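You operate a simulated robot arm through the tools that you are given. There is no shell and no other tool.

You run a simulated two-armed robot. Do the job below in one go: nothing can be reset, and whatever is moved stays where it is left.

JOB
Grind two measures of rough meal into the blue tin, one after the other.
Fine: the tin stays in the mill drawer, which ends shut; the knob stays at rough; spill nothing, leave the other tins.

It is judged by the outcome, as a careful person would: the job done as asked, and still so three seconds after it is handed in. It fails if anything else is knocked over, pushed out of place, dropped, spilled or broken.

ROBOT AND FRAMES
Two 7-joint arms with fingered hands on one trunk that stands fixed in place. Base frame: the origin is at the foot of the trunk, x ahead of it, y to its left, z up. Lengths are in cm, angles in degrees, forces in N, time in s.
The left shoulder is at [8.3, 12.8, 118.1], the right one opposite. Each reaches about 115.6 cm from its shoulder. Payload 5 kg a hand.
The TCP of each hand is the grasp point between the finger pads, 3.7 cm short of the fingertips. In the tool frame z runs along the fingers and y along their closing line. The gripper opens to 12.4 cm; its body begins 4.3 cm behind the TCP. The gripper is a hand of 3 fingers: y runs from the thumb to the fingers, the wrist lies at [-2.1, -11.6, -20.3] in the tool frame, and closing takes about 1.5 s.
Orientation is that of the tool frame in the base frame, as a unit quaternion [x, y, z, w]. With the fingers straight down and the wrist toward the robot, the tool's x, y and z point along [0, 1, 0], [1, 0, 0] and [0, 0, -1] of the base frame.

CONTROLS
- The arms move only by the tool arm_command. It takes "left_rows", "right_rows" or both (then of equal length, played together; a hand with none holds still); each is a list of rows, each a list of 2 entries, a list of its own where there are three numbers: the turn, a rotation vector about the tool's x, y, z in units of 180 degrees (1.0 is 180 degrees), then the shift along the tool's x, y, z in units of 400 mm (1.0 is 400 mm). In form: [[[wx, wy, wz], [x, y, z]], ...]. A call has 1 to 20 rows; each row is the pose to reach, as a shift and turn from the pose commanded when the call began, along the tool's axes at that moment. "left_claw" and "right_claw" are, for a hand that has rows, the opening, from 0 (shut) to 1 (fully open), set as the call begins (left out, the last holds). A call with a number of a shift or a turn outside -1 to 1 is refused whole. Each row takes 0.2 s and may step no farther than 5 cm and 8.6 degrees from the row before; otherwise, or with a gripper value out of range, the whole call is refused. A pose out of reach is approached as far as the arm can. The call stops where the force on the tool passes 40 N (or 10 N more than at its start, if that is more) or the arm is blocked; 0.2 s more then pass. Each finger travels about 4.5 cm/s and halts on what it meets, pressing with about 33 N; the grip force reading is that of the motor and also rises with nothing between the fingers. The clock runs only during rows and for 0.2 s after the last one: add rows that repeat a pose to give the fingers time. It gives the time, the measured TCP pose, the force on the tool (base axes), the opening and the grip force at its end, in the units of the frame above (readings bear some noise), with the torque about the TCP (base axes, N m) and any sound that the robot's microphone picked up, and new pictures: "show" is both (left out), scene, wrist or none (wrist: the cameras of the hands that moved).
- Cameras (640 x 400 px; columns grow to the right, rows downward): "scene" is now at [24.51, 1.07, 137.27]; the picture's right is [-0.03, -1.00, 0.00], its down [-0.37, 0.01, -0.93] and it looks along [0.93, -0.03, -0.37] (base axes); focal length 214 px, centre (320, 200). "left" rides on the left gripper at [-7.2, -10.4, -15.4] in its tool frame; the picture's right is [-0.83, -0.26, 0.49], its down [0.51, -0.72, 0.47] and it looks along [0.23, 0.64, 0.73] (tool axes); focal length 243 px, centre (320, 200). "right" rides on the right gripper at [7.2, -10.4, -15.4] in its tool frame; the picture's right is [-0.83, 0.26, -0.49], its down [-0.51, -0.72, 0.47] and it looks along [-0.23, 0.64, 0.73] (tool axes); focal length 243 px, centre (320, 200). There is no depth. A picture from a camera that has moved, and an enlarged one, comes with that camera's place and axes in the base frame and with its lens. The place of the scene camera against the robot may be out by one fixed shift of up to 1.8 cm in any direction.
- move_column(by): moves the trunk up (or, below 0, down) by that many cm; the arms and the scene camera ride with it, the base frame stays. It gives what a move gives, with no picture.
- move_fingers(index, middle, thumb_bend, thumb_turn, hand): sets how far each is bent, from 0 (flat) to 1 (curled in); at 0.3 the hand is open as for a grip, at 0.7 the pads meet at the TCP. One left out holds its place. A second passes; each finger stops where it meets its share of the squeeze, and holds until it gets a number again. A gripper value or a shape takes the hand back. It gives what a move gives, with no picture; readings hold the bend of each and the force on the fingers (four entries, about 0 where the hand has none), thumb and palm. thumb_turn goes from beside the hand (0) to across from the fingers (1), as for a grip.
- hand_shape(shape, hand): the hand has 3 fingers and takes this shape, open, in about a second: jaw (thumb against the fingers, like two jaws); tri (thumb and two fingers); tip (a fingertip pinch); poke (one finger out to press); point (the index stretched); flat (the hand flat); cup (the hand cupped); fist (a fist). The gripper value then closes the fingers along that shape, each until it touches; the sizes above hold for jaw. It gives what a move gives, with no picture.
- aim_head(pan, tilt): turns the head with the scene camera to pan (to the left, within 80 degrees either way) and tilt (down, from -29 to 69), counted from straight ahead of the robot (the tilt from the chest, where the trunk bows). It gives what a move gives, and a new picture of the scene camera.
- close_up(camera, box): a new picture of the part [left, top, right, bottom] of that camera's present view, enlarged. No time passes.
- finish_job(): hands the job in; it is judged then, once.

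Places have to be worked out from the pictures, the camera data and where the tool is seen. Open the grippers and draw the arms clear of the work before you hand the job in, unless the task says otherwise.

The tools are called after ">>>" as a command line: name --argument value ..., lists and objects as JSON in quotes. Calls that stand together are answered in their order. arm_command: Moves the arms, as the interface text tells. Its arguments: {"type":"object","properties":{"left_rows":{"type":"array"},"left_claw":{"type":"number"},"right_rows":{"type":"array"},"right_claw":{"type":"number"},"show":{"type":"string","enum":["both","scene","wrist","none"]}},"required":[]} The other tools are called the same way: move_column (by) moves the trunk up or down; hand_shape (shape, hand) gives the hand a shape; move_fingers (index, middle, thumb_bend, thumb_turn, hand) moves the fingers one by one; aim_head (pan, tilt) turns the head that bears the scene camera; close_up (camera, box) takes an enlarged picture of a part of a camera's view; finish_job () hands the job in.

At the start:

```text
time: 0.0
left_position: [71.15, 28.37, 139.45]
left_orientation: [0.707, 0.707, 0.0, 0.001]
left_ft_force: [0.0, 0.4, -0.2]
left_torque: [0.03, 0.0, 0.0]
left_finger_gap: 12.37
left_finger_force: 0.0
left_shape: jaw
left_bend: [0.3, 0.3, 0.3, 0.98]
left_finger forces: [0.1, 0.0, 0.0, 0.0, 0.1, 0.0]
right_position: [72.93, -17.41, 141.72]
right_orientation: [0.707, 0.707, 0.0, 0.0]
right_ft_force: [-0.3, -0.8, -0.2]
right_torque: [0.01, 0.03, -0.01]
right_finger_gap: 12.38
right_finger_force: 0.0
right_shape: jaw
right_bend: [0.3, 0.3, 0.3, 0.98]
right_finger forces: [0.0, 0.0, 0.0, 0.0, 0.1, 0.0]
trunk travel left (down, up): [-37.5, 18.8]
head pan, tilt (commanded): [-2.0, 21.5]
```

scene: 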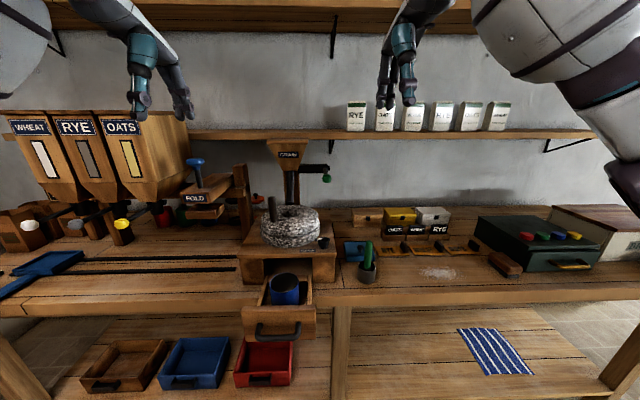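
right: 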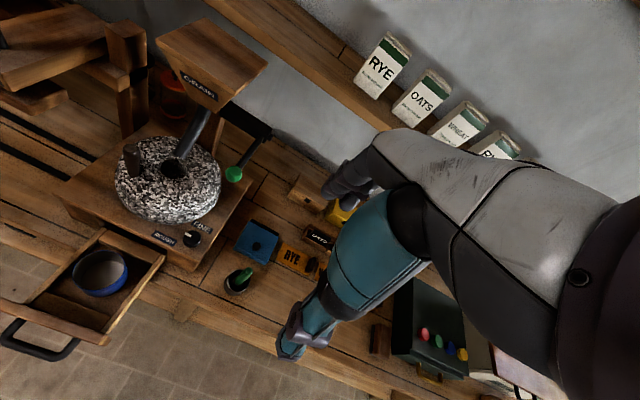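
left: 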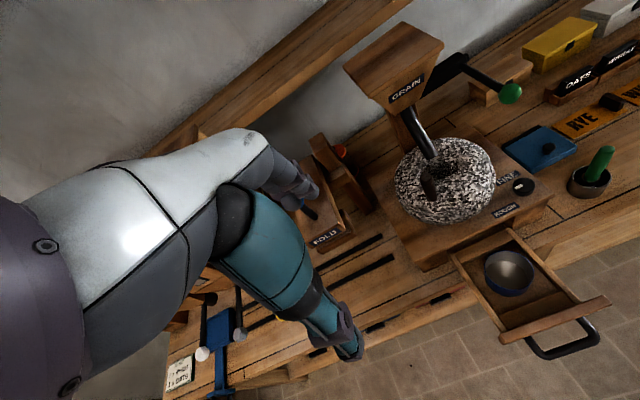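

I'll start by looking closely at the mill, the drawer, the knob and the surrounding parts before moving anything.

>>> close_up --camera "scene" --box '[220, 130, 350, 211]'

>>> close_up --camera "scene" --box '[220, 200, 400, 312]'

>>> close_up --camera "left" --box '[340, 20, 640, 208]'

>>> close_up --camera "left" --box '[380, 170, 640, 332]'

>>> close_up --camera "right" --box '[60, 10, 340, 185]'

>>> close_up --camera "right" --box '[0, 190, 280, 365]'

>>> close_up --camera "scene" --box '[330, 190, 530, 315]'

>>> close_up --camera "scene" --box '[0, 100, 250, 256]'

```text
4.92 times, centred on (285, 170) of scene
camera zoom: at [24.51, 1.07, 137.27], right [-0.03, -1.0, 0.0], down [-0.37, 0.01, -0.93], along [0.93, -0.03, -0.37], focal length 1056 px, centre (492, 345)
```

zoom: 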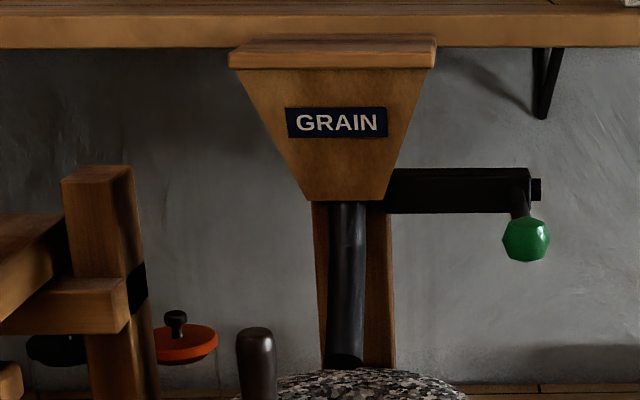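

```text
3.56 times, centred on (310, 256) of scene
camera zoom: at [24.51, 1.07, 137.27], right [-0.03, -1.0, 0.0], down [-0.37, 0.01, -0.93], along [0.93, -0.03, -0.37], focal length 763 px, centre (356, 1)
```

zoom: 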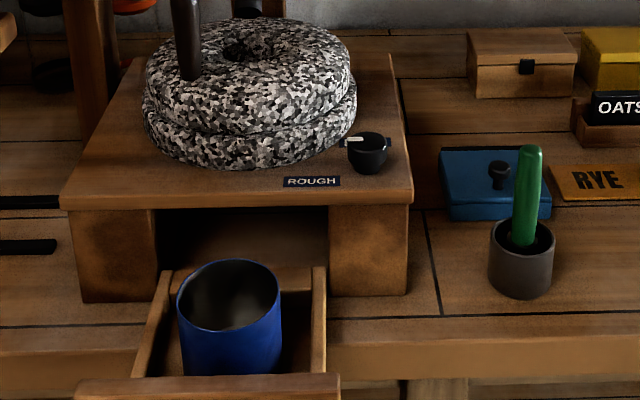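

```text
2.13 times, centred on (490, 114) of left
camera zoom: at [60.7, 21.06, 154.71], right [-0.26, -0.83, -0.49], down [-0.72, 0.51, -0.47], along [0.64, 0.23, -0.73], focal length 516 px, centre (-42, 383)
```

zoom: 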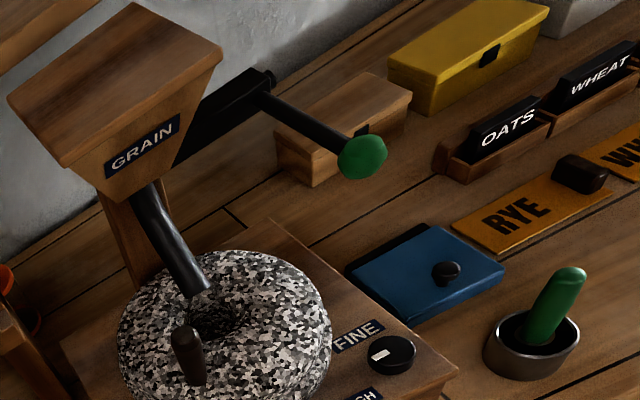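

```text
2.46 times, centred on (510, 251) of left
camera zoom: at [60.7, 21.06, 154.71], right [-0.26, -0.83, -0.49], down [-0.72, 0.51, -0.47], along [0.64, 0.23, -0.73], focal length 597 px, centre (-148, 74)
```

zoom: 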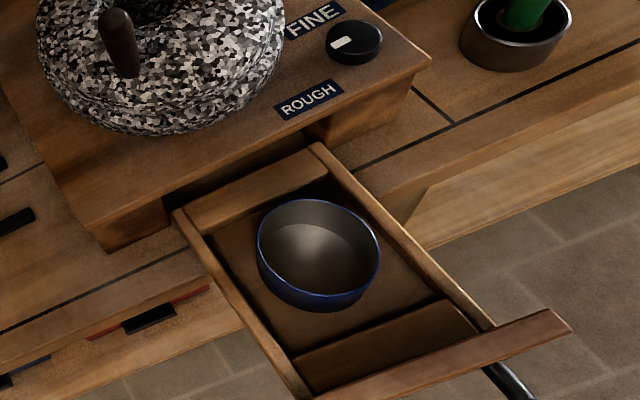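

```text
2.29 times, centred on (200, 98) of right
camera zoom: at [62.41, -10.15, 157.17], right [0.26, -0.83, 0.49], down [-0.72, -0.51, -0.47], along [0.64, -0.23, -0.73], focal length 555 px, centre (594, 434)
```

zoom: 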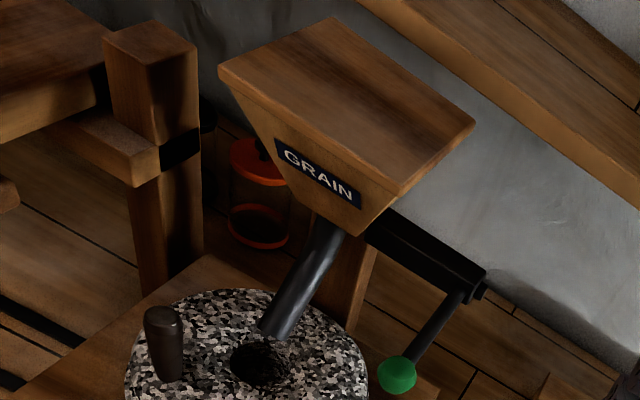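

```text
2.29 times, centred on (140, 278) of right
camera zoom: at [62.41, -10.15, 157.17], right [0.26, -0.83, 0.49], down [-0.72, -0.51, -0.47], along [0.64, -0.23, -0.73], focal length 555 px, centre (731, 23)
```

zoom: 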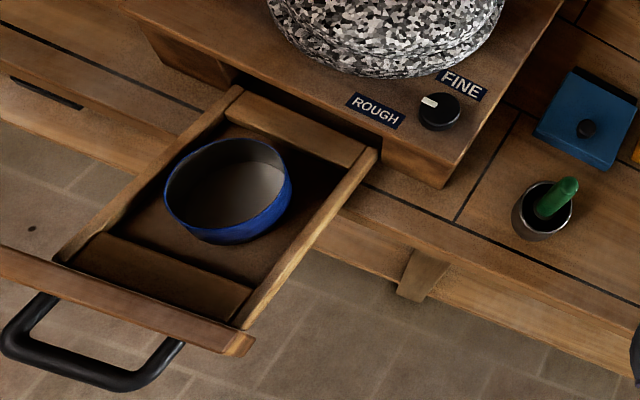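

```text
3.20 times, centred on (430, 252) of scene
camera zoom: at [24.51, 1.07, 137.27], right [-0.03, -1.0, 0.0], down [-0.37, 0.01, -0.93], along [0.93, -0.03, -0.37], focal length 686 px, centre (-32, 32)
```

zoom: 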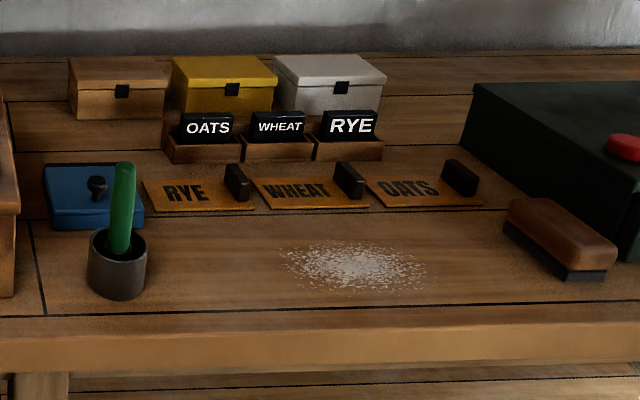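

```text
2.56 times, centred on (125, 178) of scene
camera zoom: at [24.51, 1.07, 137.27], right [-0.03, -1.0, 0.0], down [-0.37, 0.01, -0.93], along [0.93, -0.03, -0.37], focal length 549 px, centre (819, 256)
```

zoom: 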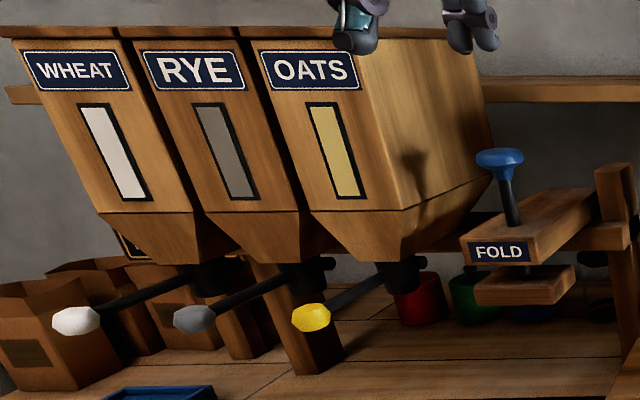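

The mill shows a hopper with a green-ball lever, a stone with a peg handle, a FINE/ROUGH knob, and the drawer open with the blue tin in it. I'll zoom further on the knob, the stone and peg, the lever and the drawer handle.

>>> close_up --camera "scene" --box '[295, 230, 345, 261]'

>>> close_up --camera "right" --box '[140, 210, 230, 266]'

>>> close_up --camera "left" --box '[480, 160, 560, 210]'

>>> close_up --camera "left" --box '[380, 80, 520, 168]'

>>> close_up --camera "right" --box '[100, 100, 260, 200]'

>>> close_up --camera "scene" --box '[230, 190, 350, 265]'

>>> close_up --camera "left" --box '[140, 260, 340, 385]'

```text
12.80 times, centred on (320, 246) of scene
camera zoom: at [24.51, 1.07, 137.27], right [-0.03, -1.0, 0.0], down [-0.37, 0.01, -0.93], along [0.93, -0.03, -0.37], focal length 2745 px, centre (320, -382)
```

zoom: 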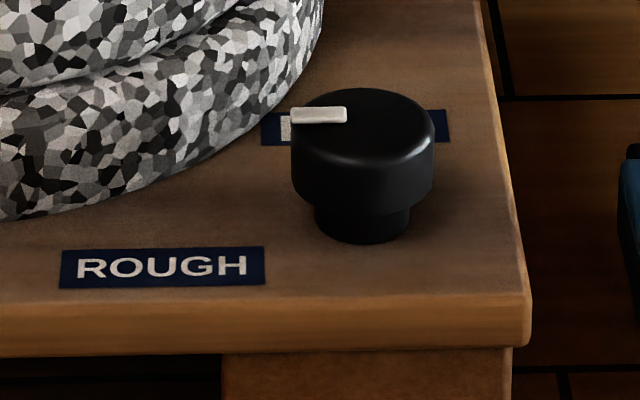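

```text
7.11 times, centred on (185, 238) of right
camera zoom: at [62.41, -10.15, 157.17], right [0.26, -0.83, 0.49], down [-0.72, -0.51, -0.47], along [0.64, -0.23, -0.73], focal length 1725 px, centre (1280, -70)
```

zoom: 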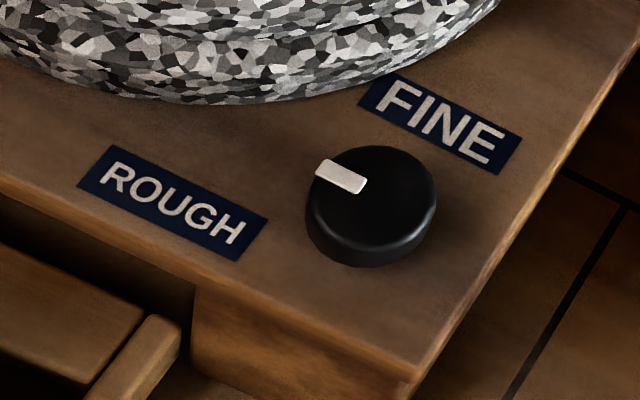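

```text
8.00 times, centred on (520, 185) of left
camera zoom: at [60.7, 21.06, 154.71], right [-0.26, -0.83, -0.49], down [-0.72, 0.51, -0.47], along [0.64, 0.23, -0.73], focal length 1941 px, centre (-1280, 320)
```

zoom: 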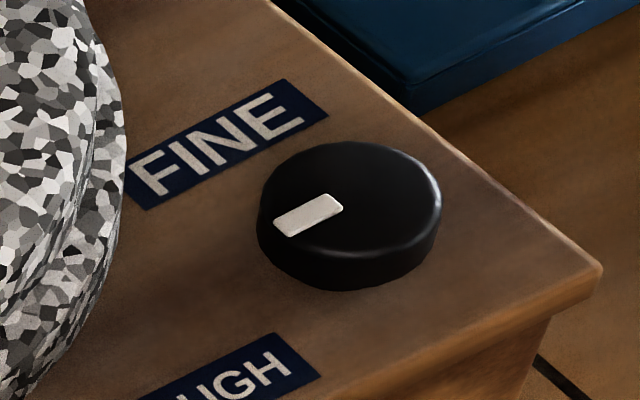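

```text
4.55 times, centred on (450, 124) of left
camera zoom: at [60.7, 21.06, 154.71], right [-0.26, -0.83, -0.49], down [-0.72, 0.51, -0.47], along [0.64, 0.23, -0.73], focal length 1103 px, centre (-271, 546)
```

zoom: 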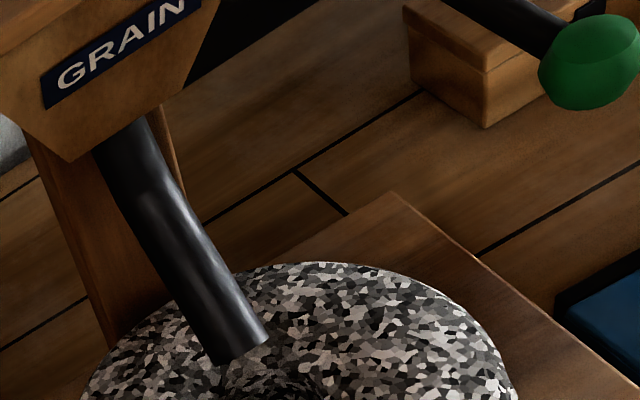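

```text
4.00 times, centred on (180, 150) of right
camera zoom: at [62.41, -10.15, 157.17], right [0.26, -0.83, 0.49], down [-0.72, -0.51, -0.47], along [0.64, -0.23, -0.73], focal length 970 px, centre (880, 400)
```

zoom: 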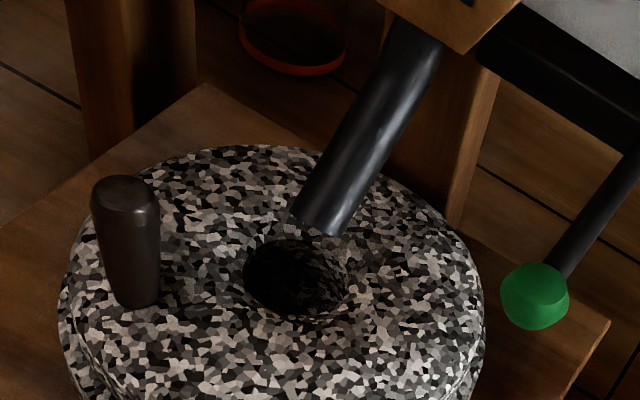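

```text
5.33 times, centred on (290, 228) of scene
camera zoom: at [24.51, 1.07, 137.27], right [-0.03, -1.0, 0.0], down [-0.37, 0.01, -0.93], along [0.93, -0.03, -0.37], focal length 1144 px, centre (480, 53)
```

zoom: 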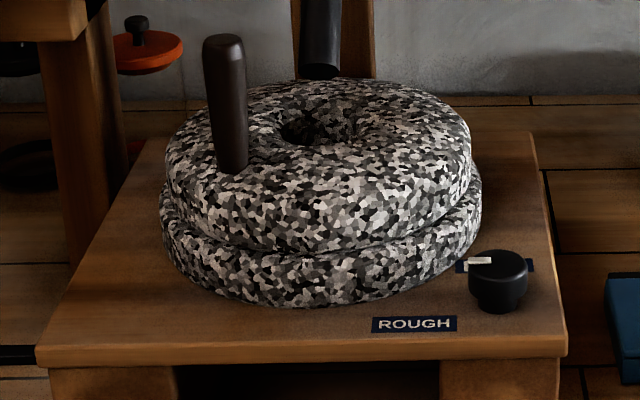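

```text
3.20 times, centred on (240, 322) of left
camera zoom: at [60.7, 21.06, 154.71], right [-0.26, -0.83, -0.49], down [-0.72, 0.51, -0.47], along [0.64, 0.23, -0.73], focal length 776 px, centre (576, -192)
```

zoom: 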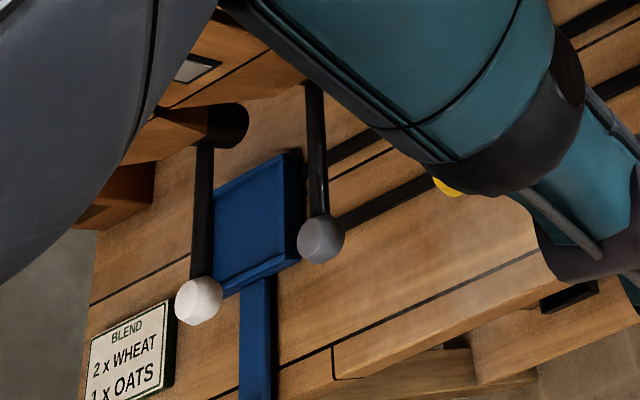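

The peg on the stone is at about [88, 13, 103–113] and the stone axis near [92.7, 7.7]. The green ball is at about [90.6, -4.8, 118.6], the knob near [83, -3, 100] with its mark toward ROUGH, and the drawer bar at about [58, 4..12, 91]. First I'll bring the left hand, closed, down in front of the drawer bar.

>>> arm_command --left_rows '[[[0, 0, 0], [-0.066, -0.075, 0]], [[0, 0, 0], [-0.131, -0.15, 0]], [[0, 0, 0], [-0.197, -0.225, 0]], [[0, 0, 0], [-0.263, -0.3, 0]], [[0, 0, 0], [-0.329, -0.375, 0]], [[0, 0, 0], [-0.394, -0.45, 0]], [[0, 0, 0], [-0.46, -0.525, 0]], [[0, 0, 0], [-0.46, -0.525, 0.1]], [[0, 0, 0], [-0.46, -0.525, 0.2]], [[0, 0, 0], [-0.46, -0.525, 0.3]], [[0, 0, 0], [-0.46, -0.525, 0.4]], [[0, 0, 0], [-0.46, -0.525, 0.5]], [[0, 0, 0], [-0.46, -0.525, 0.6]], [[0, 0, 0], [-0.46, -0.525, 0.7]], [[0, 0, 0], [-0.46, -0.525, 0.8]]]' --left_claw 0 --show "both"

```text
time: 3.2
left_position: [52.41, 9.55, 108.18]
left_orientation: [0.707, 0.707, -0.001, 0.0]
left_ft_force: [0.2, 0.2, 0.4]
left_torque: [0.03, 0.0, 0.02]
left_finger_gap: 0.01
left_finger_force: 32.6
left_shape: jaw
left_bend: [0.7, 0.7, 0.56, 1.0]
left_finger forces: [0.1, 0.0, 0.1, 0.0, 0.1, 0.0]
left hand out of reach, approached as far as the arm can: row 14, 15
right_position: [72.94, -17.34, 141.76]
right_orientation: [0.706, 0.708, 0.0, 0.0]
right_ft_force: [0.2, 0.9, 0.3]
right_torque: [0.01, 0.0, 0.01]
right_finger_gap: 12.35
right_finger_force: 0.1
right_shape: jaw
right_bend: [0.3, 0.3, 0.3, 0.98]
right_finger forces: [0.0, 0.0, 0.0, 0.0, 0.0, 0.0]
trunk travel left (down, up): [-37.5, 18.8]
head pan, tilt (commanded): [-2.0, 21.5]
camera scene: at [24.57, 1.09, 137.26], right [-0.03, -1.0, 0.0], down [-0.37, 0.01, -0.93], along [0.93, -0.03, -0.37], focal length 214 px, centre (320, 200)
camera left: at [42.15, 2.24, 123.5], right [-0.26, -0.83, -0.49], down [-0.72, 0.51, -0.47], along [0.64, 0.23, -0.73], focal length 243 px, centre (320, 200)
```

scene: 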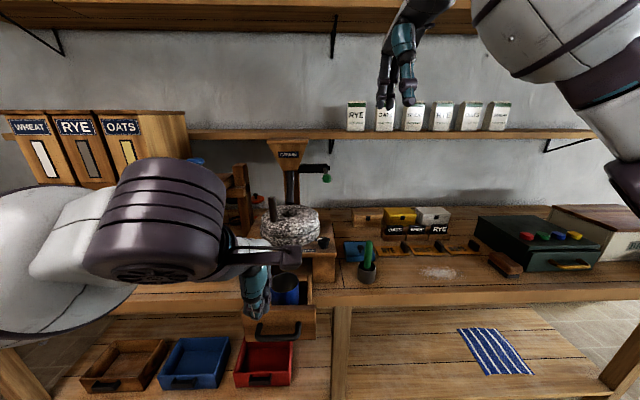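
left: 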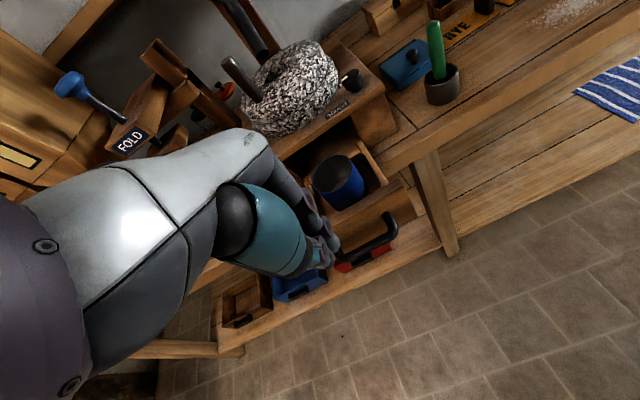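

The left hand is folded too close to the shoulder to go lower, so I'll lower the trunk. The arm keeps its posture and the shoulder gets closer to working height. The closed fingers are at x≈52–54, short of the drawer bar at about 57.

>>> move_column --by -10

>>> aim_head --pan 4 --tilt 28

```text
time: 4.5
left_position: [53.28, 9.11, 96.36]
left_orientation: [0.707, 0.707, -0.02, -0.021]
left_ft_force: [0.5, 0.4, 0.0]
left_torque: [0.02, -0.02, 0.0]
left_finger_gap: 0.0
left_finger_force: 32.7
left_shape: jaw
left_bend: [0.7, 0.7, 0.56, 1.0]
left_finger forces: [0.1, 0.0, 0.0, 0.0, 0.0, 0.0]
right_position: [72.75, -17.4, 131.85]
right_orientation: [0.707, 0.707, 0.001, 0.0]
right_ft_force: [-0.6, -0.4, 0.1]
right_torque: [0.01, -0.01, -0.01]
right_finger_gap: 12.36
right_finger_force: 0.1
right_shape: jaw
right_bend: [0.3, 0.3, 0.3, 0.98]
right_finger forces: [0.1, 0.0, 0.0, 0.0, 0.0, 0.0]
trunk travel left (down, up): [-27.5, 28.8]
head pan, tilt (commanded): [-2.0, 21.5]
```

```text
time: 5.2
left_position: [53.35, 9.0, 96.3]
left_orientation: [0.707, 0.707, -0.02, -0.02]
left_ft_force: [0.2, -0.3, 0.1]
left_torque: [0.03, -0.02, -0.02]
left_finger_gap: 0.0
left_finger_force: 33.5
left_shape: jaw
left_bend: [0.7, 0.7, 0.56, 1.0]
left_finger forces: [0.0, 0.0, 0.0, 0.0, 0.1, 0.0]
right_position: [72.9, -17.39, 131.66]
right_orientation: [0.707, 0.707, 0.0, 0.0]
right_ft_force: [0.1, -0.2, 0.4]
right_torque: [0.02, 0.02, -0.01]
right_finger_gap: 12.33
right_finger_force: 0.0
right_shape: jaw
right_bend: [0.3, 0.3, 0.3, 0.98]
right_finger forces: [0.0, 0.0, 0.0, 0.0, 0.0, 0.0]
trunk travel left (down, up): [-27.5, 28.8]
head pan, tilt (commanded): [4.0, 28.0]
camera scene: at [26.78, 2.03, 126.14], right [0.07, -1.0, 0.0], down [-0.47, -0.03, -0.88], along [0.88, 0.06, -0.47], focal length 214 px, centre (320, 200)
```

scene: 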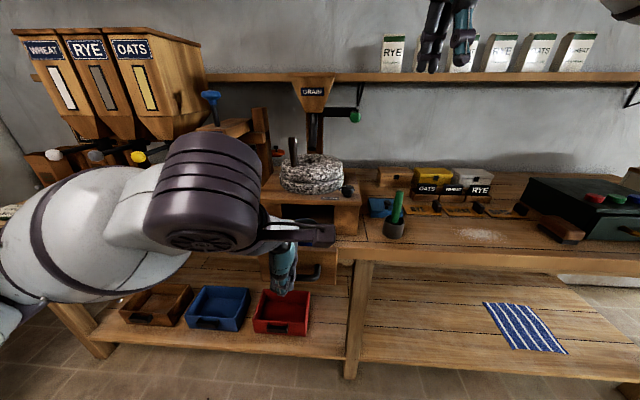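

The hand is now at z 96. I'll lower the trunk a bit more so the fingertips come level with the drawer bar.

>>> move_column --by -5

>>> close_up --camera "scene" --box '[220, 180, 380, 280]'

>>> close_up --camera "left" --box '[220, 120, 460, 270]'

```text
time: 6.1
left_position: [53.94, 9.1, 89.84]
left_orientation: [0.706, 0.706, -0.032, -0.033]
left_ft_force: [-0.1, -0.2, -0.1]
left_torque: [-0.04, -0.04, 0.0]
left_finger_gap: 0.0
left_finger_force: 33.0
left_shape: jaw
left_bend: [0.7, 0.7, 0.56, 1.0]
left_finger forces: [0.0, 0.1, 0.1, 0.1, 0.0, 0.1]
right_position: [72.72, -17.3, 126.92]
right_orientation: [0.707, 0.707, 0.0, 0.0]
right_ft_force: [-0.1, -0.2, 0.4]
right_torque: [0.02, -0.04, -0.03]
right_finger_gap: 12.4
right_finger_force: 0.0
right_shape: jaw
right_bend: [0.3, 0.3, 0.3, 0.98]
right_finger forces: [0.1, 0.0, 0.0, 0.0, 0.0, 0.0]
trunk travel left (down, up): [-22.5, 33.8]
head pan, tilt (commanded): [4.0, 28.0]
```

```text
4.00 times, centred on (300, 230) of scene
camera zoom: at [28.23, 2.02, 120.78], right [0.07, -1.0, 0.0], down [-0.47, -0.03, -0.88], along [0.88, 0.06, -0.47], focal length 858 px, centre (400, 80)
```

zoom: 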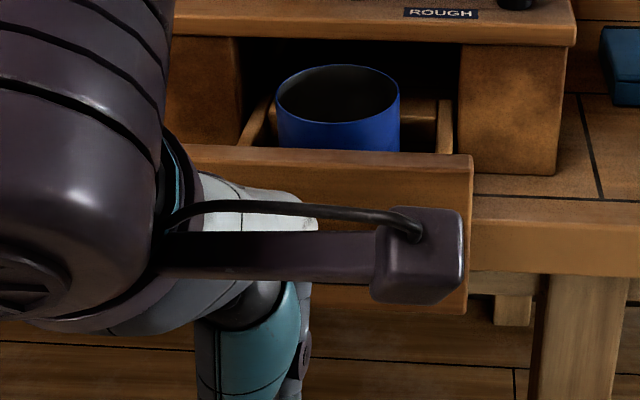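

```text
2.67 times, centred on (340, 195) of left
camera zoom: at [45.03, 1.77, 106.01], right [-0.31, -0.83, -0.47], down [-0.76, 0.51, -0.4], along [0.57, 0.23, -0.79], focal length 647 px, centre (267, 213)
```

zoom: 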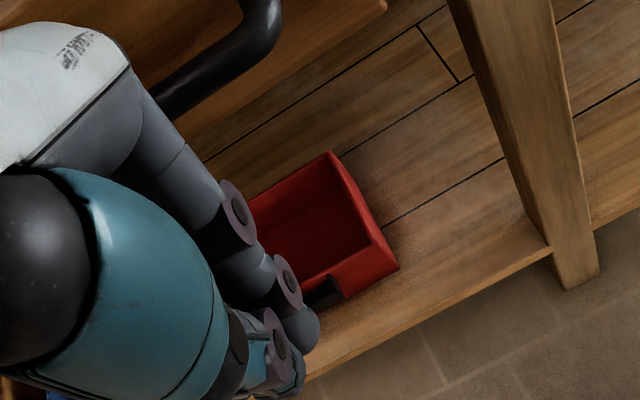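

The closed fingers stand in front of the bar, at bar height. I'll push gently forward (+x) a few centimetres and watch the force.

>>> arm_command --left_rows '[[[0, 0, 0], [0, 0.0125, -0.0011]], [[0, 0, 0], [0, 0.025, -0.0023]], [[0, 0, 0], [0, 0.0375, -0.0034]], [[0, 0, 0], [0, 0.05, -0.0046]], [[0, 0, 0], [0, 0.0625, -0.0057]], [[0, 0, 0], [0, 0.075, -0.0069]], [[0, 0, 0], [0, 0.0875, -0.008]], [[0, 0, 0], [0, 0.1, -0.0092]]]' --left_claw 0 --show "both"

```text
time: 7.9
left_position: [57.93, 9.07, 89.91]
left_orientation: [0.706, 0.707, -0.033, -0.034]
left_ft_force: [1.0, -0.5, 0.0]
left_torque: [0.03, -0.01, -0.01]
left_finger_gap: 0.0
left_finger_force: 33.5
left_shape: jaw
left_bend: [0.7, 0.7, 0.56, 1.0]
left_finger forces: [0.1, 0.7, 0.0, 0.0, 0.1, 0.0]
right_position: [72.91, -17.46, 126.75]
right_orientation: [0.708, 0.707, 0.0, -0.001]
right_ft_force: [-0.4, 0.4, 0.9]
right_torque: [-0.03, -0.01, -0.02]
right_finger_gap: 12.39
right_finger_force: 0.1
right_shape: jaw
right_bend: [0.3, 0.3, 0.3, 0.98]
right_finger forces: [0.0, 0.1, 0.1, 0.0, 0.0, 0.0]
trunk travel left (down, up): [-22.5, 33.8]
head pan, tilt (commanded): [4.0, 28.0]
camera scene: at [28.34, 2.03, 120.74], right [0.07, -1.0, 0.0], down [-0.47, -0.03, -0.88], along [0.88, 0.06, -0.47], focal length 214 px, centre (320, 200)
camera left: at [49.15, 1.85, 105.98], right [-0.31, -0.83, -0.47], down [-0.76, 0.51, -0.4], along [0.57, 0.23, -0.79], focal length 243 px, centre (320, 200)
```

scene: 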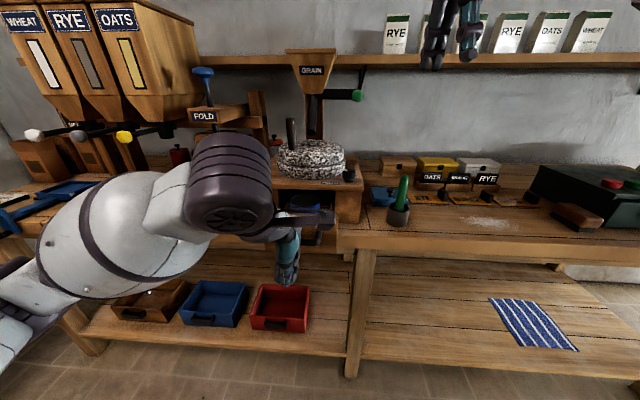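
left: 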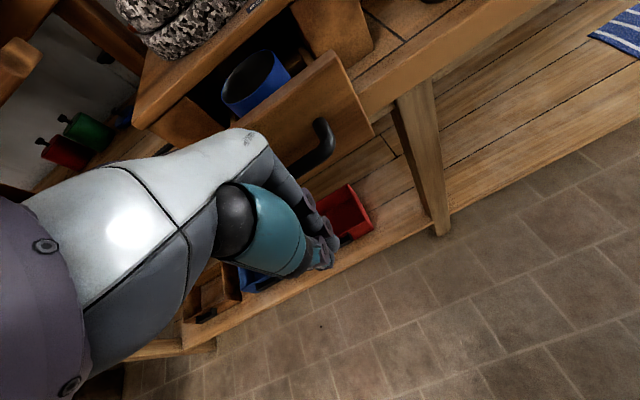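

Light contact force shows (about 1 N), consistent with the drawer sliding easily. I'll continue pushing slowly.

>>> arm_command --left_rows '[[[0, 0, 0], [0, 0.02, -0.0018]], [[0, 0, 0], [0, 0.04, -0.0037]], [[0, 0, 0], [0, 0.06, -0.0055]], [[0, 0, 0], [0, 0.08, -0.0074]], [[0, 0, 0], [0, 0.1, -0.0092]], [[0, 0, 0], [0, 0.12, -0.011]], [[0, 0, 0], [0, 0.14, -0.0129]]]' --left_claw 0 --show "both"

>>> close_up --camera "left" --box '[180, 20, 420, 170]'

```text
time: 9.5
left_position: [63.75, 8.91, 89.86]
left_orientation: [0.707, 0.706, -0.033, -0.034]
left_ft_force: [0.2, -0.3, -0.7]
left_torque: [-0.01, 0.03, -0.03]
left_finger_gap: 0.01
left_finger_force: 33.1
left_shape: jaw
left_bend: [0.7, 0.7, 0.56, 1.0]
left_finger forces: [0.0, 0.3, 0.1, 0.0, 0.0, 0.1]
right_position: [72.92, -17.3, 126.78]
right_orientation: [0.707, 0.707, 0.001, 0.001]
right_ft_force: [-0.1, -0.1, -0.1]
right_torque: [0.0, 0.02, 0.04]
right_finger_gap: 12.36
right_finger_force: 0.1
right_shape: jaw
right_bend: [0.3, 0.3, 0.3, 0.98]
right_finger forces: [0.0, 0.0, 0.0, 0.0, 0.0, 0.1]
trunk travel left (down, up): [-22.5, 33.8]
head pan, tilt (commanded): [4.0, 28.0]
camera scene: at [28.35, 2.02, 120.74], right [0.07, -1.0, 0.0], down [-0.47, -0.03, -0.88], along [0.88, 0.06, -0.47], focal length 214 px, centre (320, 200)
camera left: at [54.8, 1.76, 105.98], right [-0.31, -0.83, -0.47], down [-0.76, 0.51, -0.4], along [0.57, 0.23, -0.79], focal length 243 px, centre (320, 200)
```

scene: 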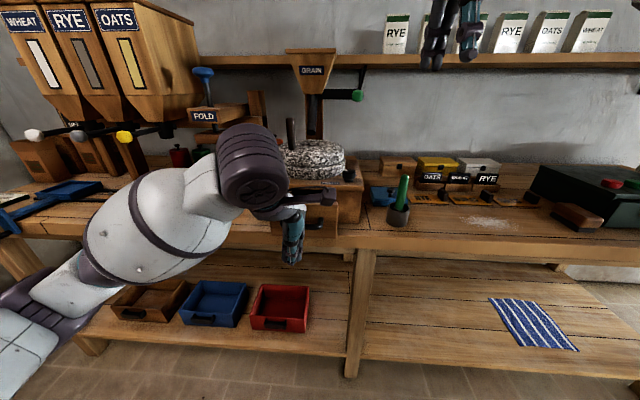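
left: 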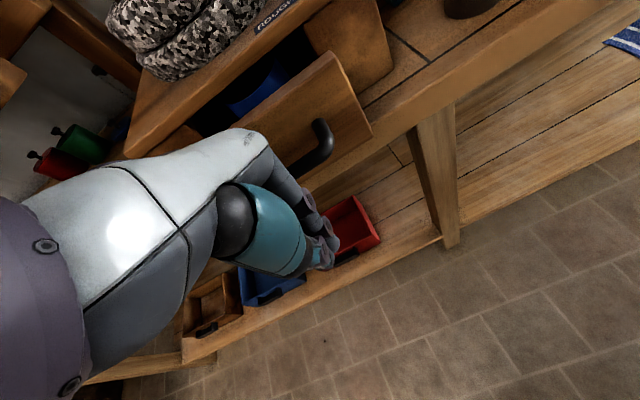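

```text
2.67 times, centred on (300, 95) of left
camera zoom: at [54.8, 1.76, 105.98], right [-0.31, -0.83, -0.47], down [-0.76, 0.51, -0.4], along [0.57, 0.23, -0.79], focal length 647 px, centre (373, 480)
```

zoom: 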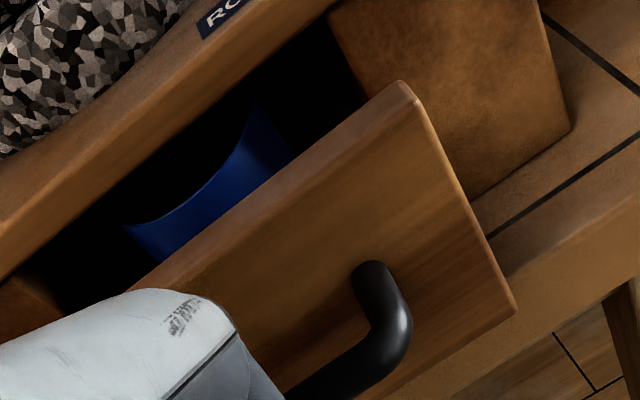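

The drawer is sliding in and the tin is passing under the mill board. The bench edge is close and the fingertips are low, so I'll back off slightly, raise the hand about 3.5 cm, and keep pushing the bar.

>>> arm_command --left_rows '[[[0, 0, 0], [0, -0.0149, 0.0014]], [[0, 0, 0], [0, -0.0195, -0.0483]], [[0, 0, 0], [0, -0.023, -0.0856]], [[0, 0, 0], [0, -0.008, -0.087]], [[0, 0, 0], [0, 0.0094, -0.0886]], [[0, 0, 0], [0, 0.0268, -0.0902]], [[0, 0, 0], [0, 0.0442, -0.0918]], [[0, 0, 0], [0, 0.0616, -0.0934]], [[0, 0, 0], [0, 0.079, -0.095]], [[0, 0, 0], [0, 0.0964, -0.0966]]]' --left_claw 0 --show "both"

>>> close_up --camera "left" --box '[180, 20, 420, 170]'

>>> close_up --camera "scene" --box '[240, 100, 400, 200]'

```text
time: 11.7
left_position: [67.87, 9.03, 93.03]
left_orientation: [0.706, 0.706, -0.034, -0.035]
left_ft_force: [0.4, -0.5, 0.3]
left_torque: [-0.01, 0.01, -0.01]
left_finger_gap: 0.02
left_finger_force: 33.5
left_shape: jaw
left_bend: [0.7, 0.7, 0.56, 1.0]
left_finger forces: [0.1, 0.4, 0.0, 0.0, 0.1, 0.0]
right_position: [72.9, -17.43, 126.7]
right_orientation: [0.707, 0.707, 0.0, 0.0]
right_ft_force: [0.1, 0.6, 0.5]
right_torque: [0.01, 0.0, 0.0]
right_finger_gap: 12.37
right_finger_force: 0.1
right_shape: jaw
right_bend: [0.3, 0.3, 0.3, 0.98]
right_finger forces: [0.0, 0.0, 0.0, 0.0, 0.0, 0.0]
trunk travel left (down, up): [-22.5, 33.8]
head pan, tilt (commanded): [4.0, 28.0]
camera scene: at [28.36, 2.03, 120.74], right [0.07, -1.0, 0.0], down [-0.47, -0.03, -0.88], along [0.88, 0.06, -0.47], focal length 214 px, centre (320, 200)
camera left: at [59.07, 1.76, 109.27], right [-0.31, -0.83, -0.47], down [-0.76, 0.51, -0.4], along [0.57, 0.23, -0.79], focal length 243 px, centre (320, 200)
```

scene: 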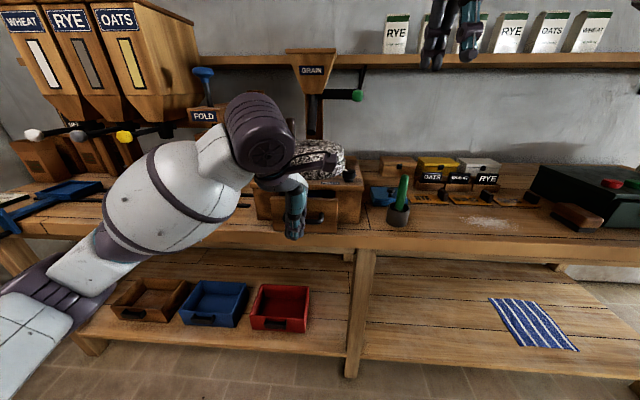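
left: 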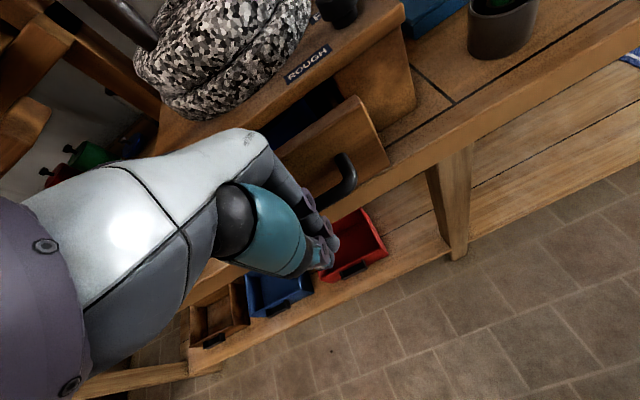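

```text
2.67 times, centred on (300, 95) of left
camera zoom: at [59.07, 1.76, 109.27], right [-0.31, -0.83, -0.47], down [-0.76, 0.51, -0.4], along [0.57, 0.23, -0.79], focal length 647 px, centre (373, 480)
```

zoom: 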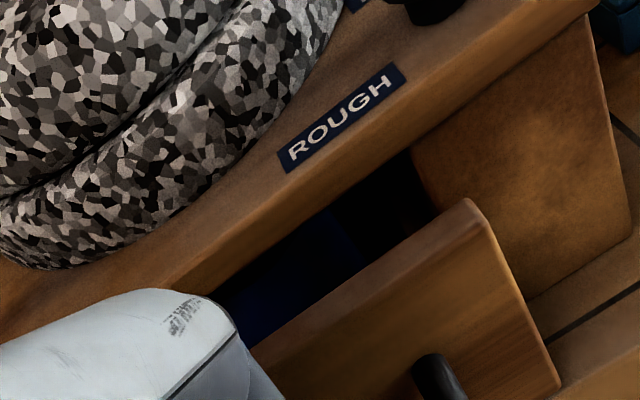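

```text
4.00 times, centred on (320, 150) of scene
camera zoom: at [28.36, 2.03, 120.74], right [0.07, -1.0, 0.0], down [-0.47, -0.03, -0.88], along [0.88, 0.06, -0.47], focal length 858 px, centre (320, 400)
```

zoom: 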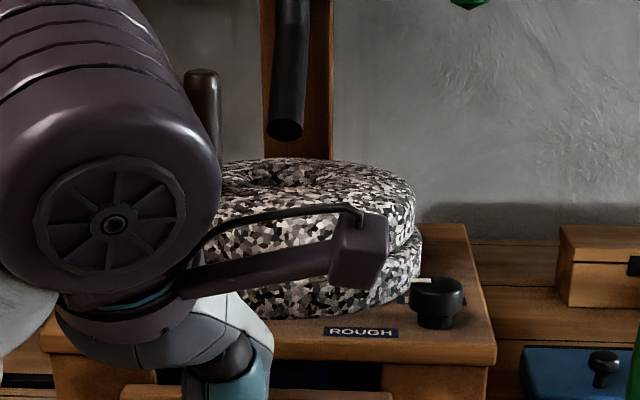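

The panel is now a few centimetres from the mill front and the tin is inside. I'll continue pushing slowly until it stops.

>>> arm_command --left_rows '[[[0, 0, 0], [0, 0.0149, -0.0014]], [[0, 0, 0], [0, 0.0298, -0.0028]], [[0, 0, 0], [0, 0.0448, -0.0041]], [[0, 0, 0], [0, 0.0597, -0.0055]], [[0, 0, 0], [0, 0.0746, -0.0069]], [[0, 0, 0], [0, 0.0895, -0.0083]], [[0, 0, 0], [0, 0.1045, -0.0097]], [[0, 0, 0], [0, 0.1194, -0.011]]]' --left_claw 0 --show "both"

>>> close_up --camera "left" --box '[180, 20, 500, 220]'

```text
time: 13.5
left_position: [72.33, 9.07, 93.44]
left_orientation: [0.706, 0.706, -0.032, -0.034]
left_ft_force: [-13.4, 0.3, 6.8]
left_torque: [0.09, 0.05, 0.2]
left_finger_gap: 0.0
left_finger_force: 33.1
left_shape: jaw
left_bend: [0.7, 0.7, 0.56, 1.0]
left_finger forces: [0.0, 14.6, 0.0, 0.1, 0.0, 0.1]
right_position: [72.71, -17.49, 126.83]
right_orientation: [0.707, 0.707, 0.0, 0.001]
right_ft_force: [-0.8, 0.3, -0.3]
right_torque: [0.0, -0.03, -0.02]
right_finger_gap: 12.38
right_finger_force: 0.0
right_shape: jaw
right_bend: [0.3, 0.3, 0.3, 0.98]
right_finger forces: [0.1, 0.1, 0.0, 0.0, 0.0, 0.0]
trunk travel left (down, up): [-22.5, 33.8]
head pan, tilt (commanded): [4.0, 28.0]
camera scene: at [28.15, 2.01, 120.8], right [0.07, -1.0, 0.0], down [-0.47, -0.03, -0.88], along [0.88, 0.06, -0.47], focal length 214 px, centre (320, 200)
camera left: at [63.64, 1.77, 109.59], right [-0.31, -0.83, -0.47], down [-0.76, 0.51, -0.4], along [0.57, 0.23, -0.79], focal length 243 px, centre (320, 200)
```

scene: 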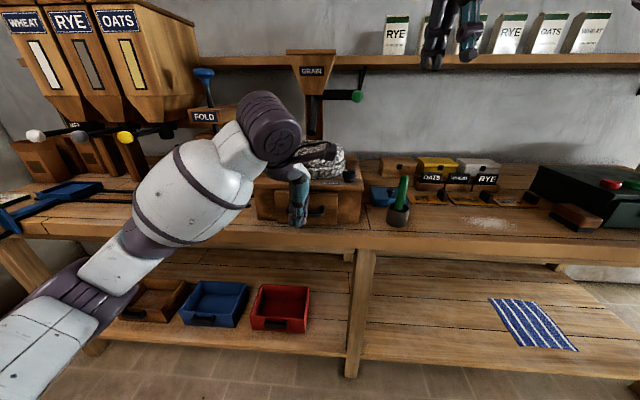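
left: 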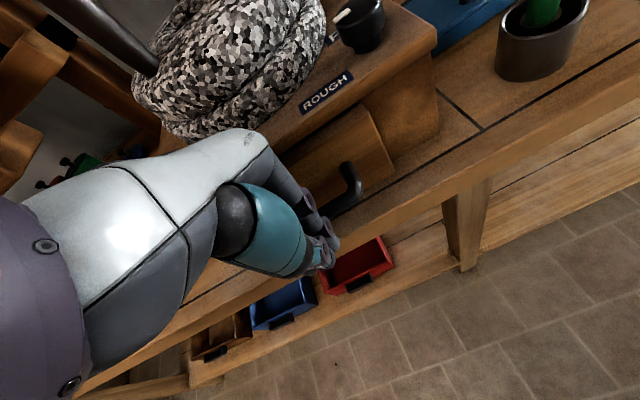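

```text
2.00 times, centred on (340, 120) of left
camera zoom: at [63.64, 1.77, 109.59], right [-0.31, -0.83, -0.47], down [-0.76, 0.51, -0.4], along [0.57, 0.23, -0.79], focal length 485 px, centre (280, 360)
```

zoom: 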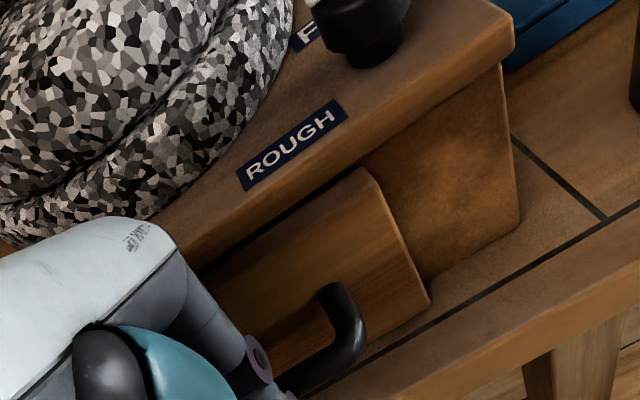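

A reaction of 13 N at the end means the drawer is against its stop. I'll back the left hand off and raise it to look at the drawer.

>>> arm_command --left_rows '[[[0, 0, 0], [0, -0.05, 0.0046]], [[0, 0, 0], [0, -0.1, 0.0092]], [[0, 0, 0], [0, -0.17, 0.0156]], [[0, 0, 0], [0, -0.18, -0.08]], [[0, 0, 0], [0.05, -0.19, -0.18]], [[0, 0, 0], [0.12, -0.2, -0.28]], [[0, 0, 0], [0.2, -0.2, -0.36]], [[0, 0, 0], [0.3, -0.18, -0.42]], [[0, 0, 0], [0.4, -0.16, -0.46]]]' --left_claw 0 --show "both"

>>> close_up --camera "scene" --box '[230, 90, 390, 230]'

```text
time: 15.5
left_position: [67.8, 25.12, 112.47]
left_orientation: [0.707, 0.706, -0.033, -0.035]
left_ft_force: [0.2, 1.0, 0.6]
left_torque: [-0.01, 0.0, 0.03]
left_finger_gap: 0.0
left_finger_force: 32.7
left_shape: jaw
left_bend: [0.7, 0.7, 0.57, 1.0]
left_finger forces: [0.0, 0.1, 0.0, 0.0, 0.0, 0.0]
right_position: [72.76, -17.41, 126.85]
right_orientation: [0.708, 0.707, 0.0, 0.0]
right_ft_force: [0.2, -0.8, 0.0]
right_torque: [-0.06, 0.01, -0.01]
right_finger_gap: 12.37
right_finger_force: 0.1
right_shape: jaw
right_bend: [0.3, 0.3, 0.3, 0.98]
right_finger forces: [0.0, 0.0, 0.0, 0.0, 0.0, 0.1]
trunk travel left (down, up): [-22.5, 33.8]
head pan, tilt (commanded): [4.0, 28.0]
camera scene: at [28.3, 2.1, 120.75], right [0.07, -1.0, 0.0], down [-0.47, -0.03, -0.88], along [0.88, 0.06, -0.47], focal length 214 px, centre (320, 200)
camera left: at [59.06, 17.77, 128.6], right [-0.31, -0.83, -0.47], down [-0.76, 0.51, -0.4], along [0.57, 0.23, -0.79], focal length 243 px, centre (320, 200)
```

scene: 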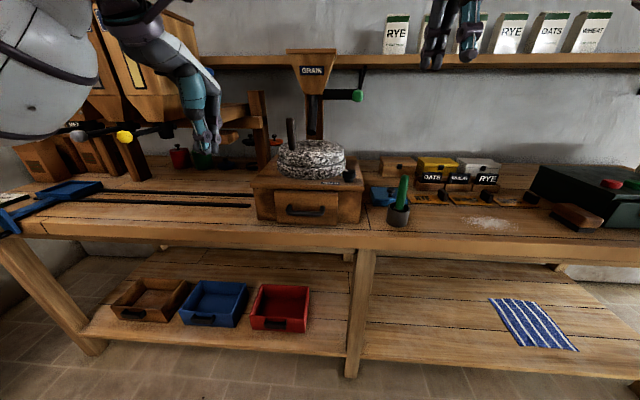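
left: 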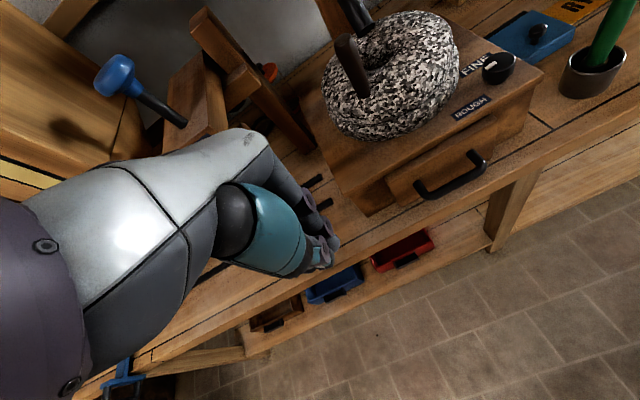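

```text
2.86 times, centred on (310, 160) of scene
camera zoom: at [28.3, 2.1, 120.75], right [0.07, -1.0, 0.0], down [-0.47, -0.03, -0.88], along [0.88, 0.06, -0.47], focal length 613 px, centre (349, 314)
```

zoom: 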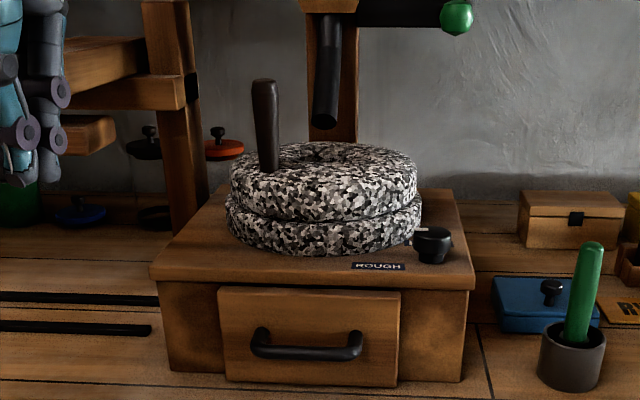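

The drawer is shut and nothing else was disturbed. Next is the dose lever: I'll close the right hand and bring its fingertips just above the green ball at about [90.6, -4.8, 118.6].

>>> arm_command --right_rows '[[[0, 0, 0], [0, 0, 0]], [[0, 0, 0], [0.045, 0.065, 0]], [[0, 0, 0], [0.09, 0.13, 0]], [[0, 0, 0], [0.135, 0.195, 0]], [[0, 0, 0], [0.18, 0.26, 0]], [[0, 0, 0], [0.225, 0.325, 0]], [[0, 0, 0], [0.26, 0.38, 0]], [[0, 0, 0], [0.29, 0.43, 0]]]' --right_claw 0 --show "both"

>>> close_up --camera "scene" --box '[260, 20, 460, 145]'

>>> close_up --camera "left" --box '[300, 0, 560, 162]'

```text
time: 17.3
left_position: [67.9, 25.09, 112.37]
left_orientation: [0.706, 0.706, -0.033, -0.034]
left_ft_force: [0.2, 0.0, 0.2]
left_torque: [-0.02, -0.03, -0.01]
left_finger_gap: 0.01
left_finger_force: 33.1
left_shape: jaw
left_bend: [0.7, 0.7, 0.57, 1.0]
left_finger forces: [0.0, 0.0, 0.0, 0.1, 0.0, 0.0]
right_position: [90.21, -5.75, 126.5]
right_orientation: [0.708, 0.707, 0.0, -0.001]
right_ft_force: [-0.6, 0.5, -0.3]
right_torque: [-0.01, 0.01, -0.01]
right_finger_gap: 0.01
right_finger_force: 28.1
right_shape: jaw
right_bend: [0.7, 0.7, 0.56, 1.0]
right_finger forces: [0.0, 0.0, 0.1, 0.0, 0.0, 0.1]
trunk travel left (down, up): [-22.5, 33.8]
head pan, tilt (commanded): [4.0, 28.0]
camera scene: at [28.37, 2.1, 120.73], right [0.07, -1.0, 0.0], down [-0.47, -0.03, -0.88], along [0.88, 0.06, -0.47], focal length 214 px, centre (320, 200)
camera right: at [79.69, 1.58, 142.07], right [0.26, -0.83, 0.49], down [-0.72, -0.51, -0.47], along [0.64, -0.23, -0.73], focal length 243 px, centre (320, 200)
```

scene: 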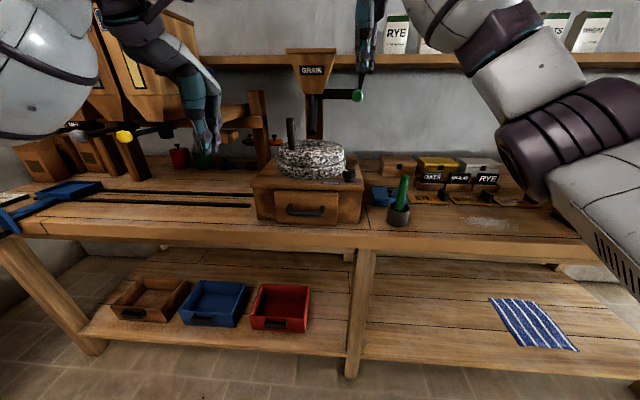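
right: 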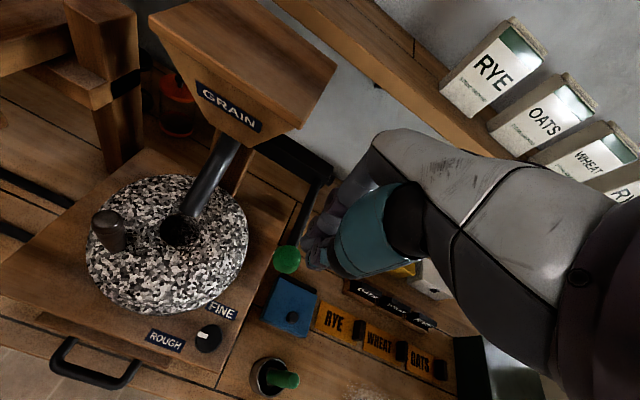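

```text
3.20 times, centred on (360, 82) of scene
camera zoom: at [28.37, 2.1, 120.73], right [0.07, -1.0, 0.0], down [-0.47, -0.03, -0.88], along [0.88, 0.06, -0.47], focal length 686 px, centre (192, 576)
```

zoom: 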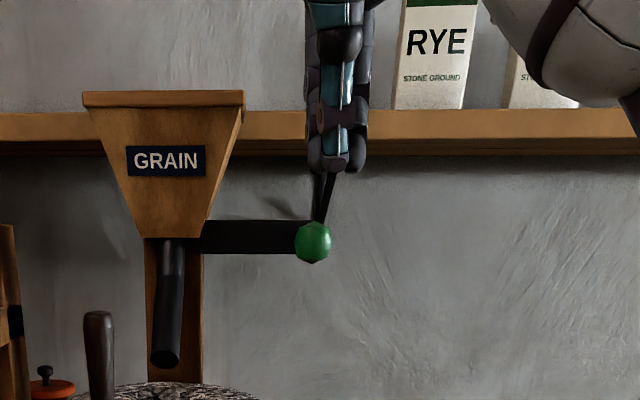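

```text
2.46 times, centred on (430, 81) of left
camera zoom: at [59.12, 17.74, 128.55], right [-0.31, -0.83, -0.47], down [-0.76, 0.51, -0.4], along [0.57, 0.23, -0.79], focal length 597 px, centre (49, 493)
```

zoom: 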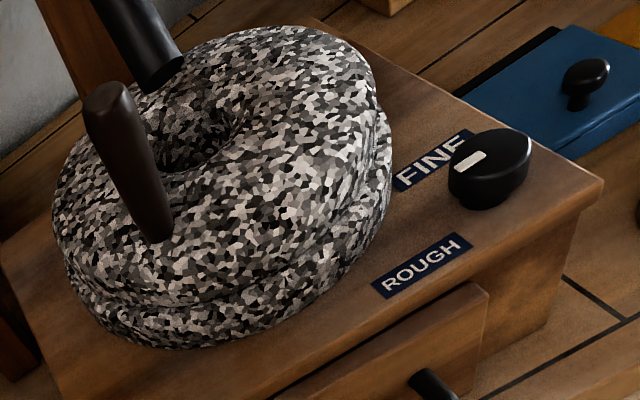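

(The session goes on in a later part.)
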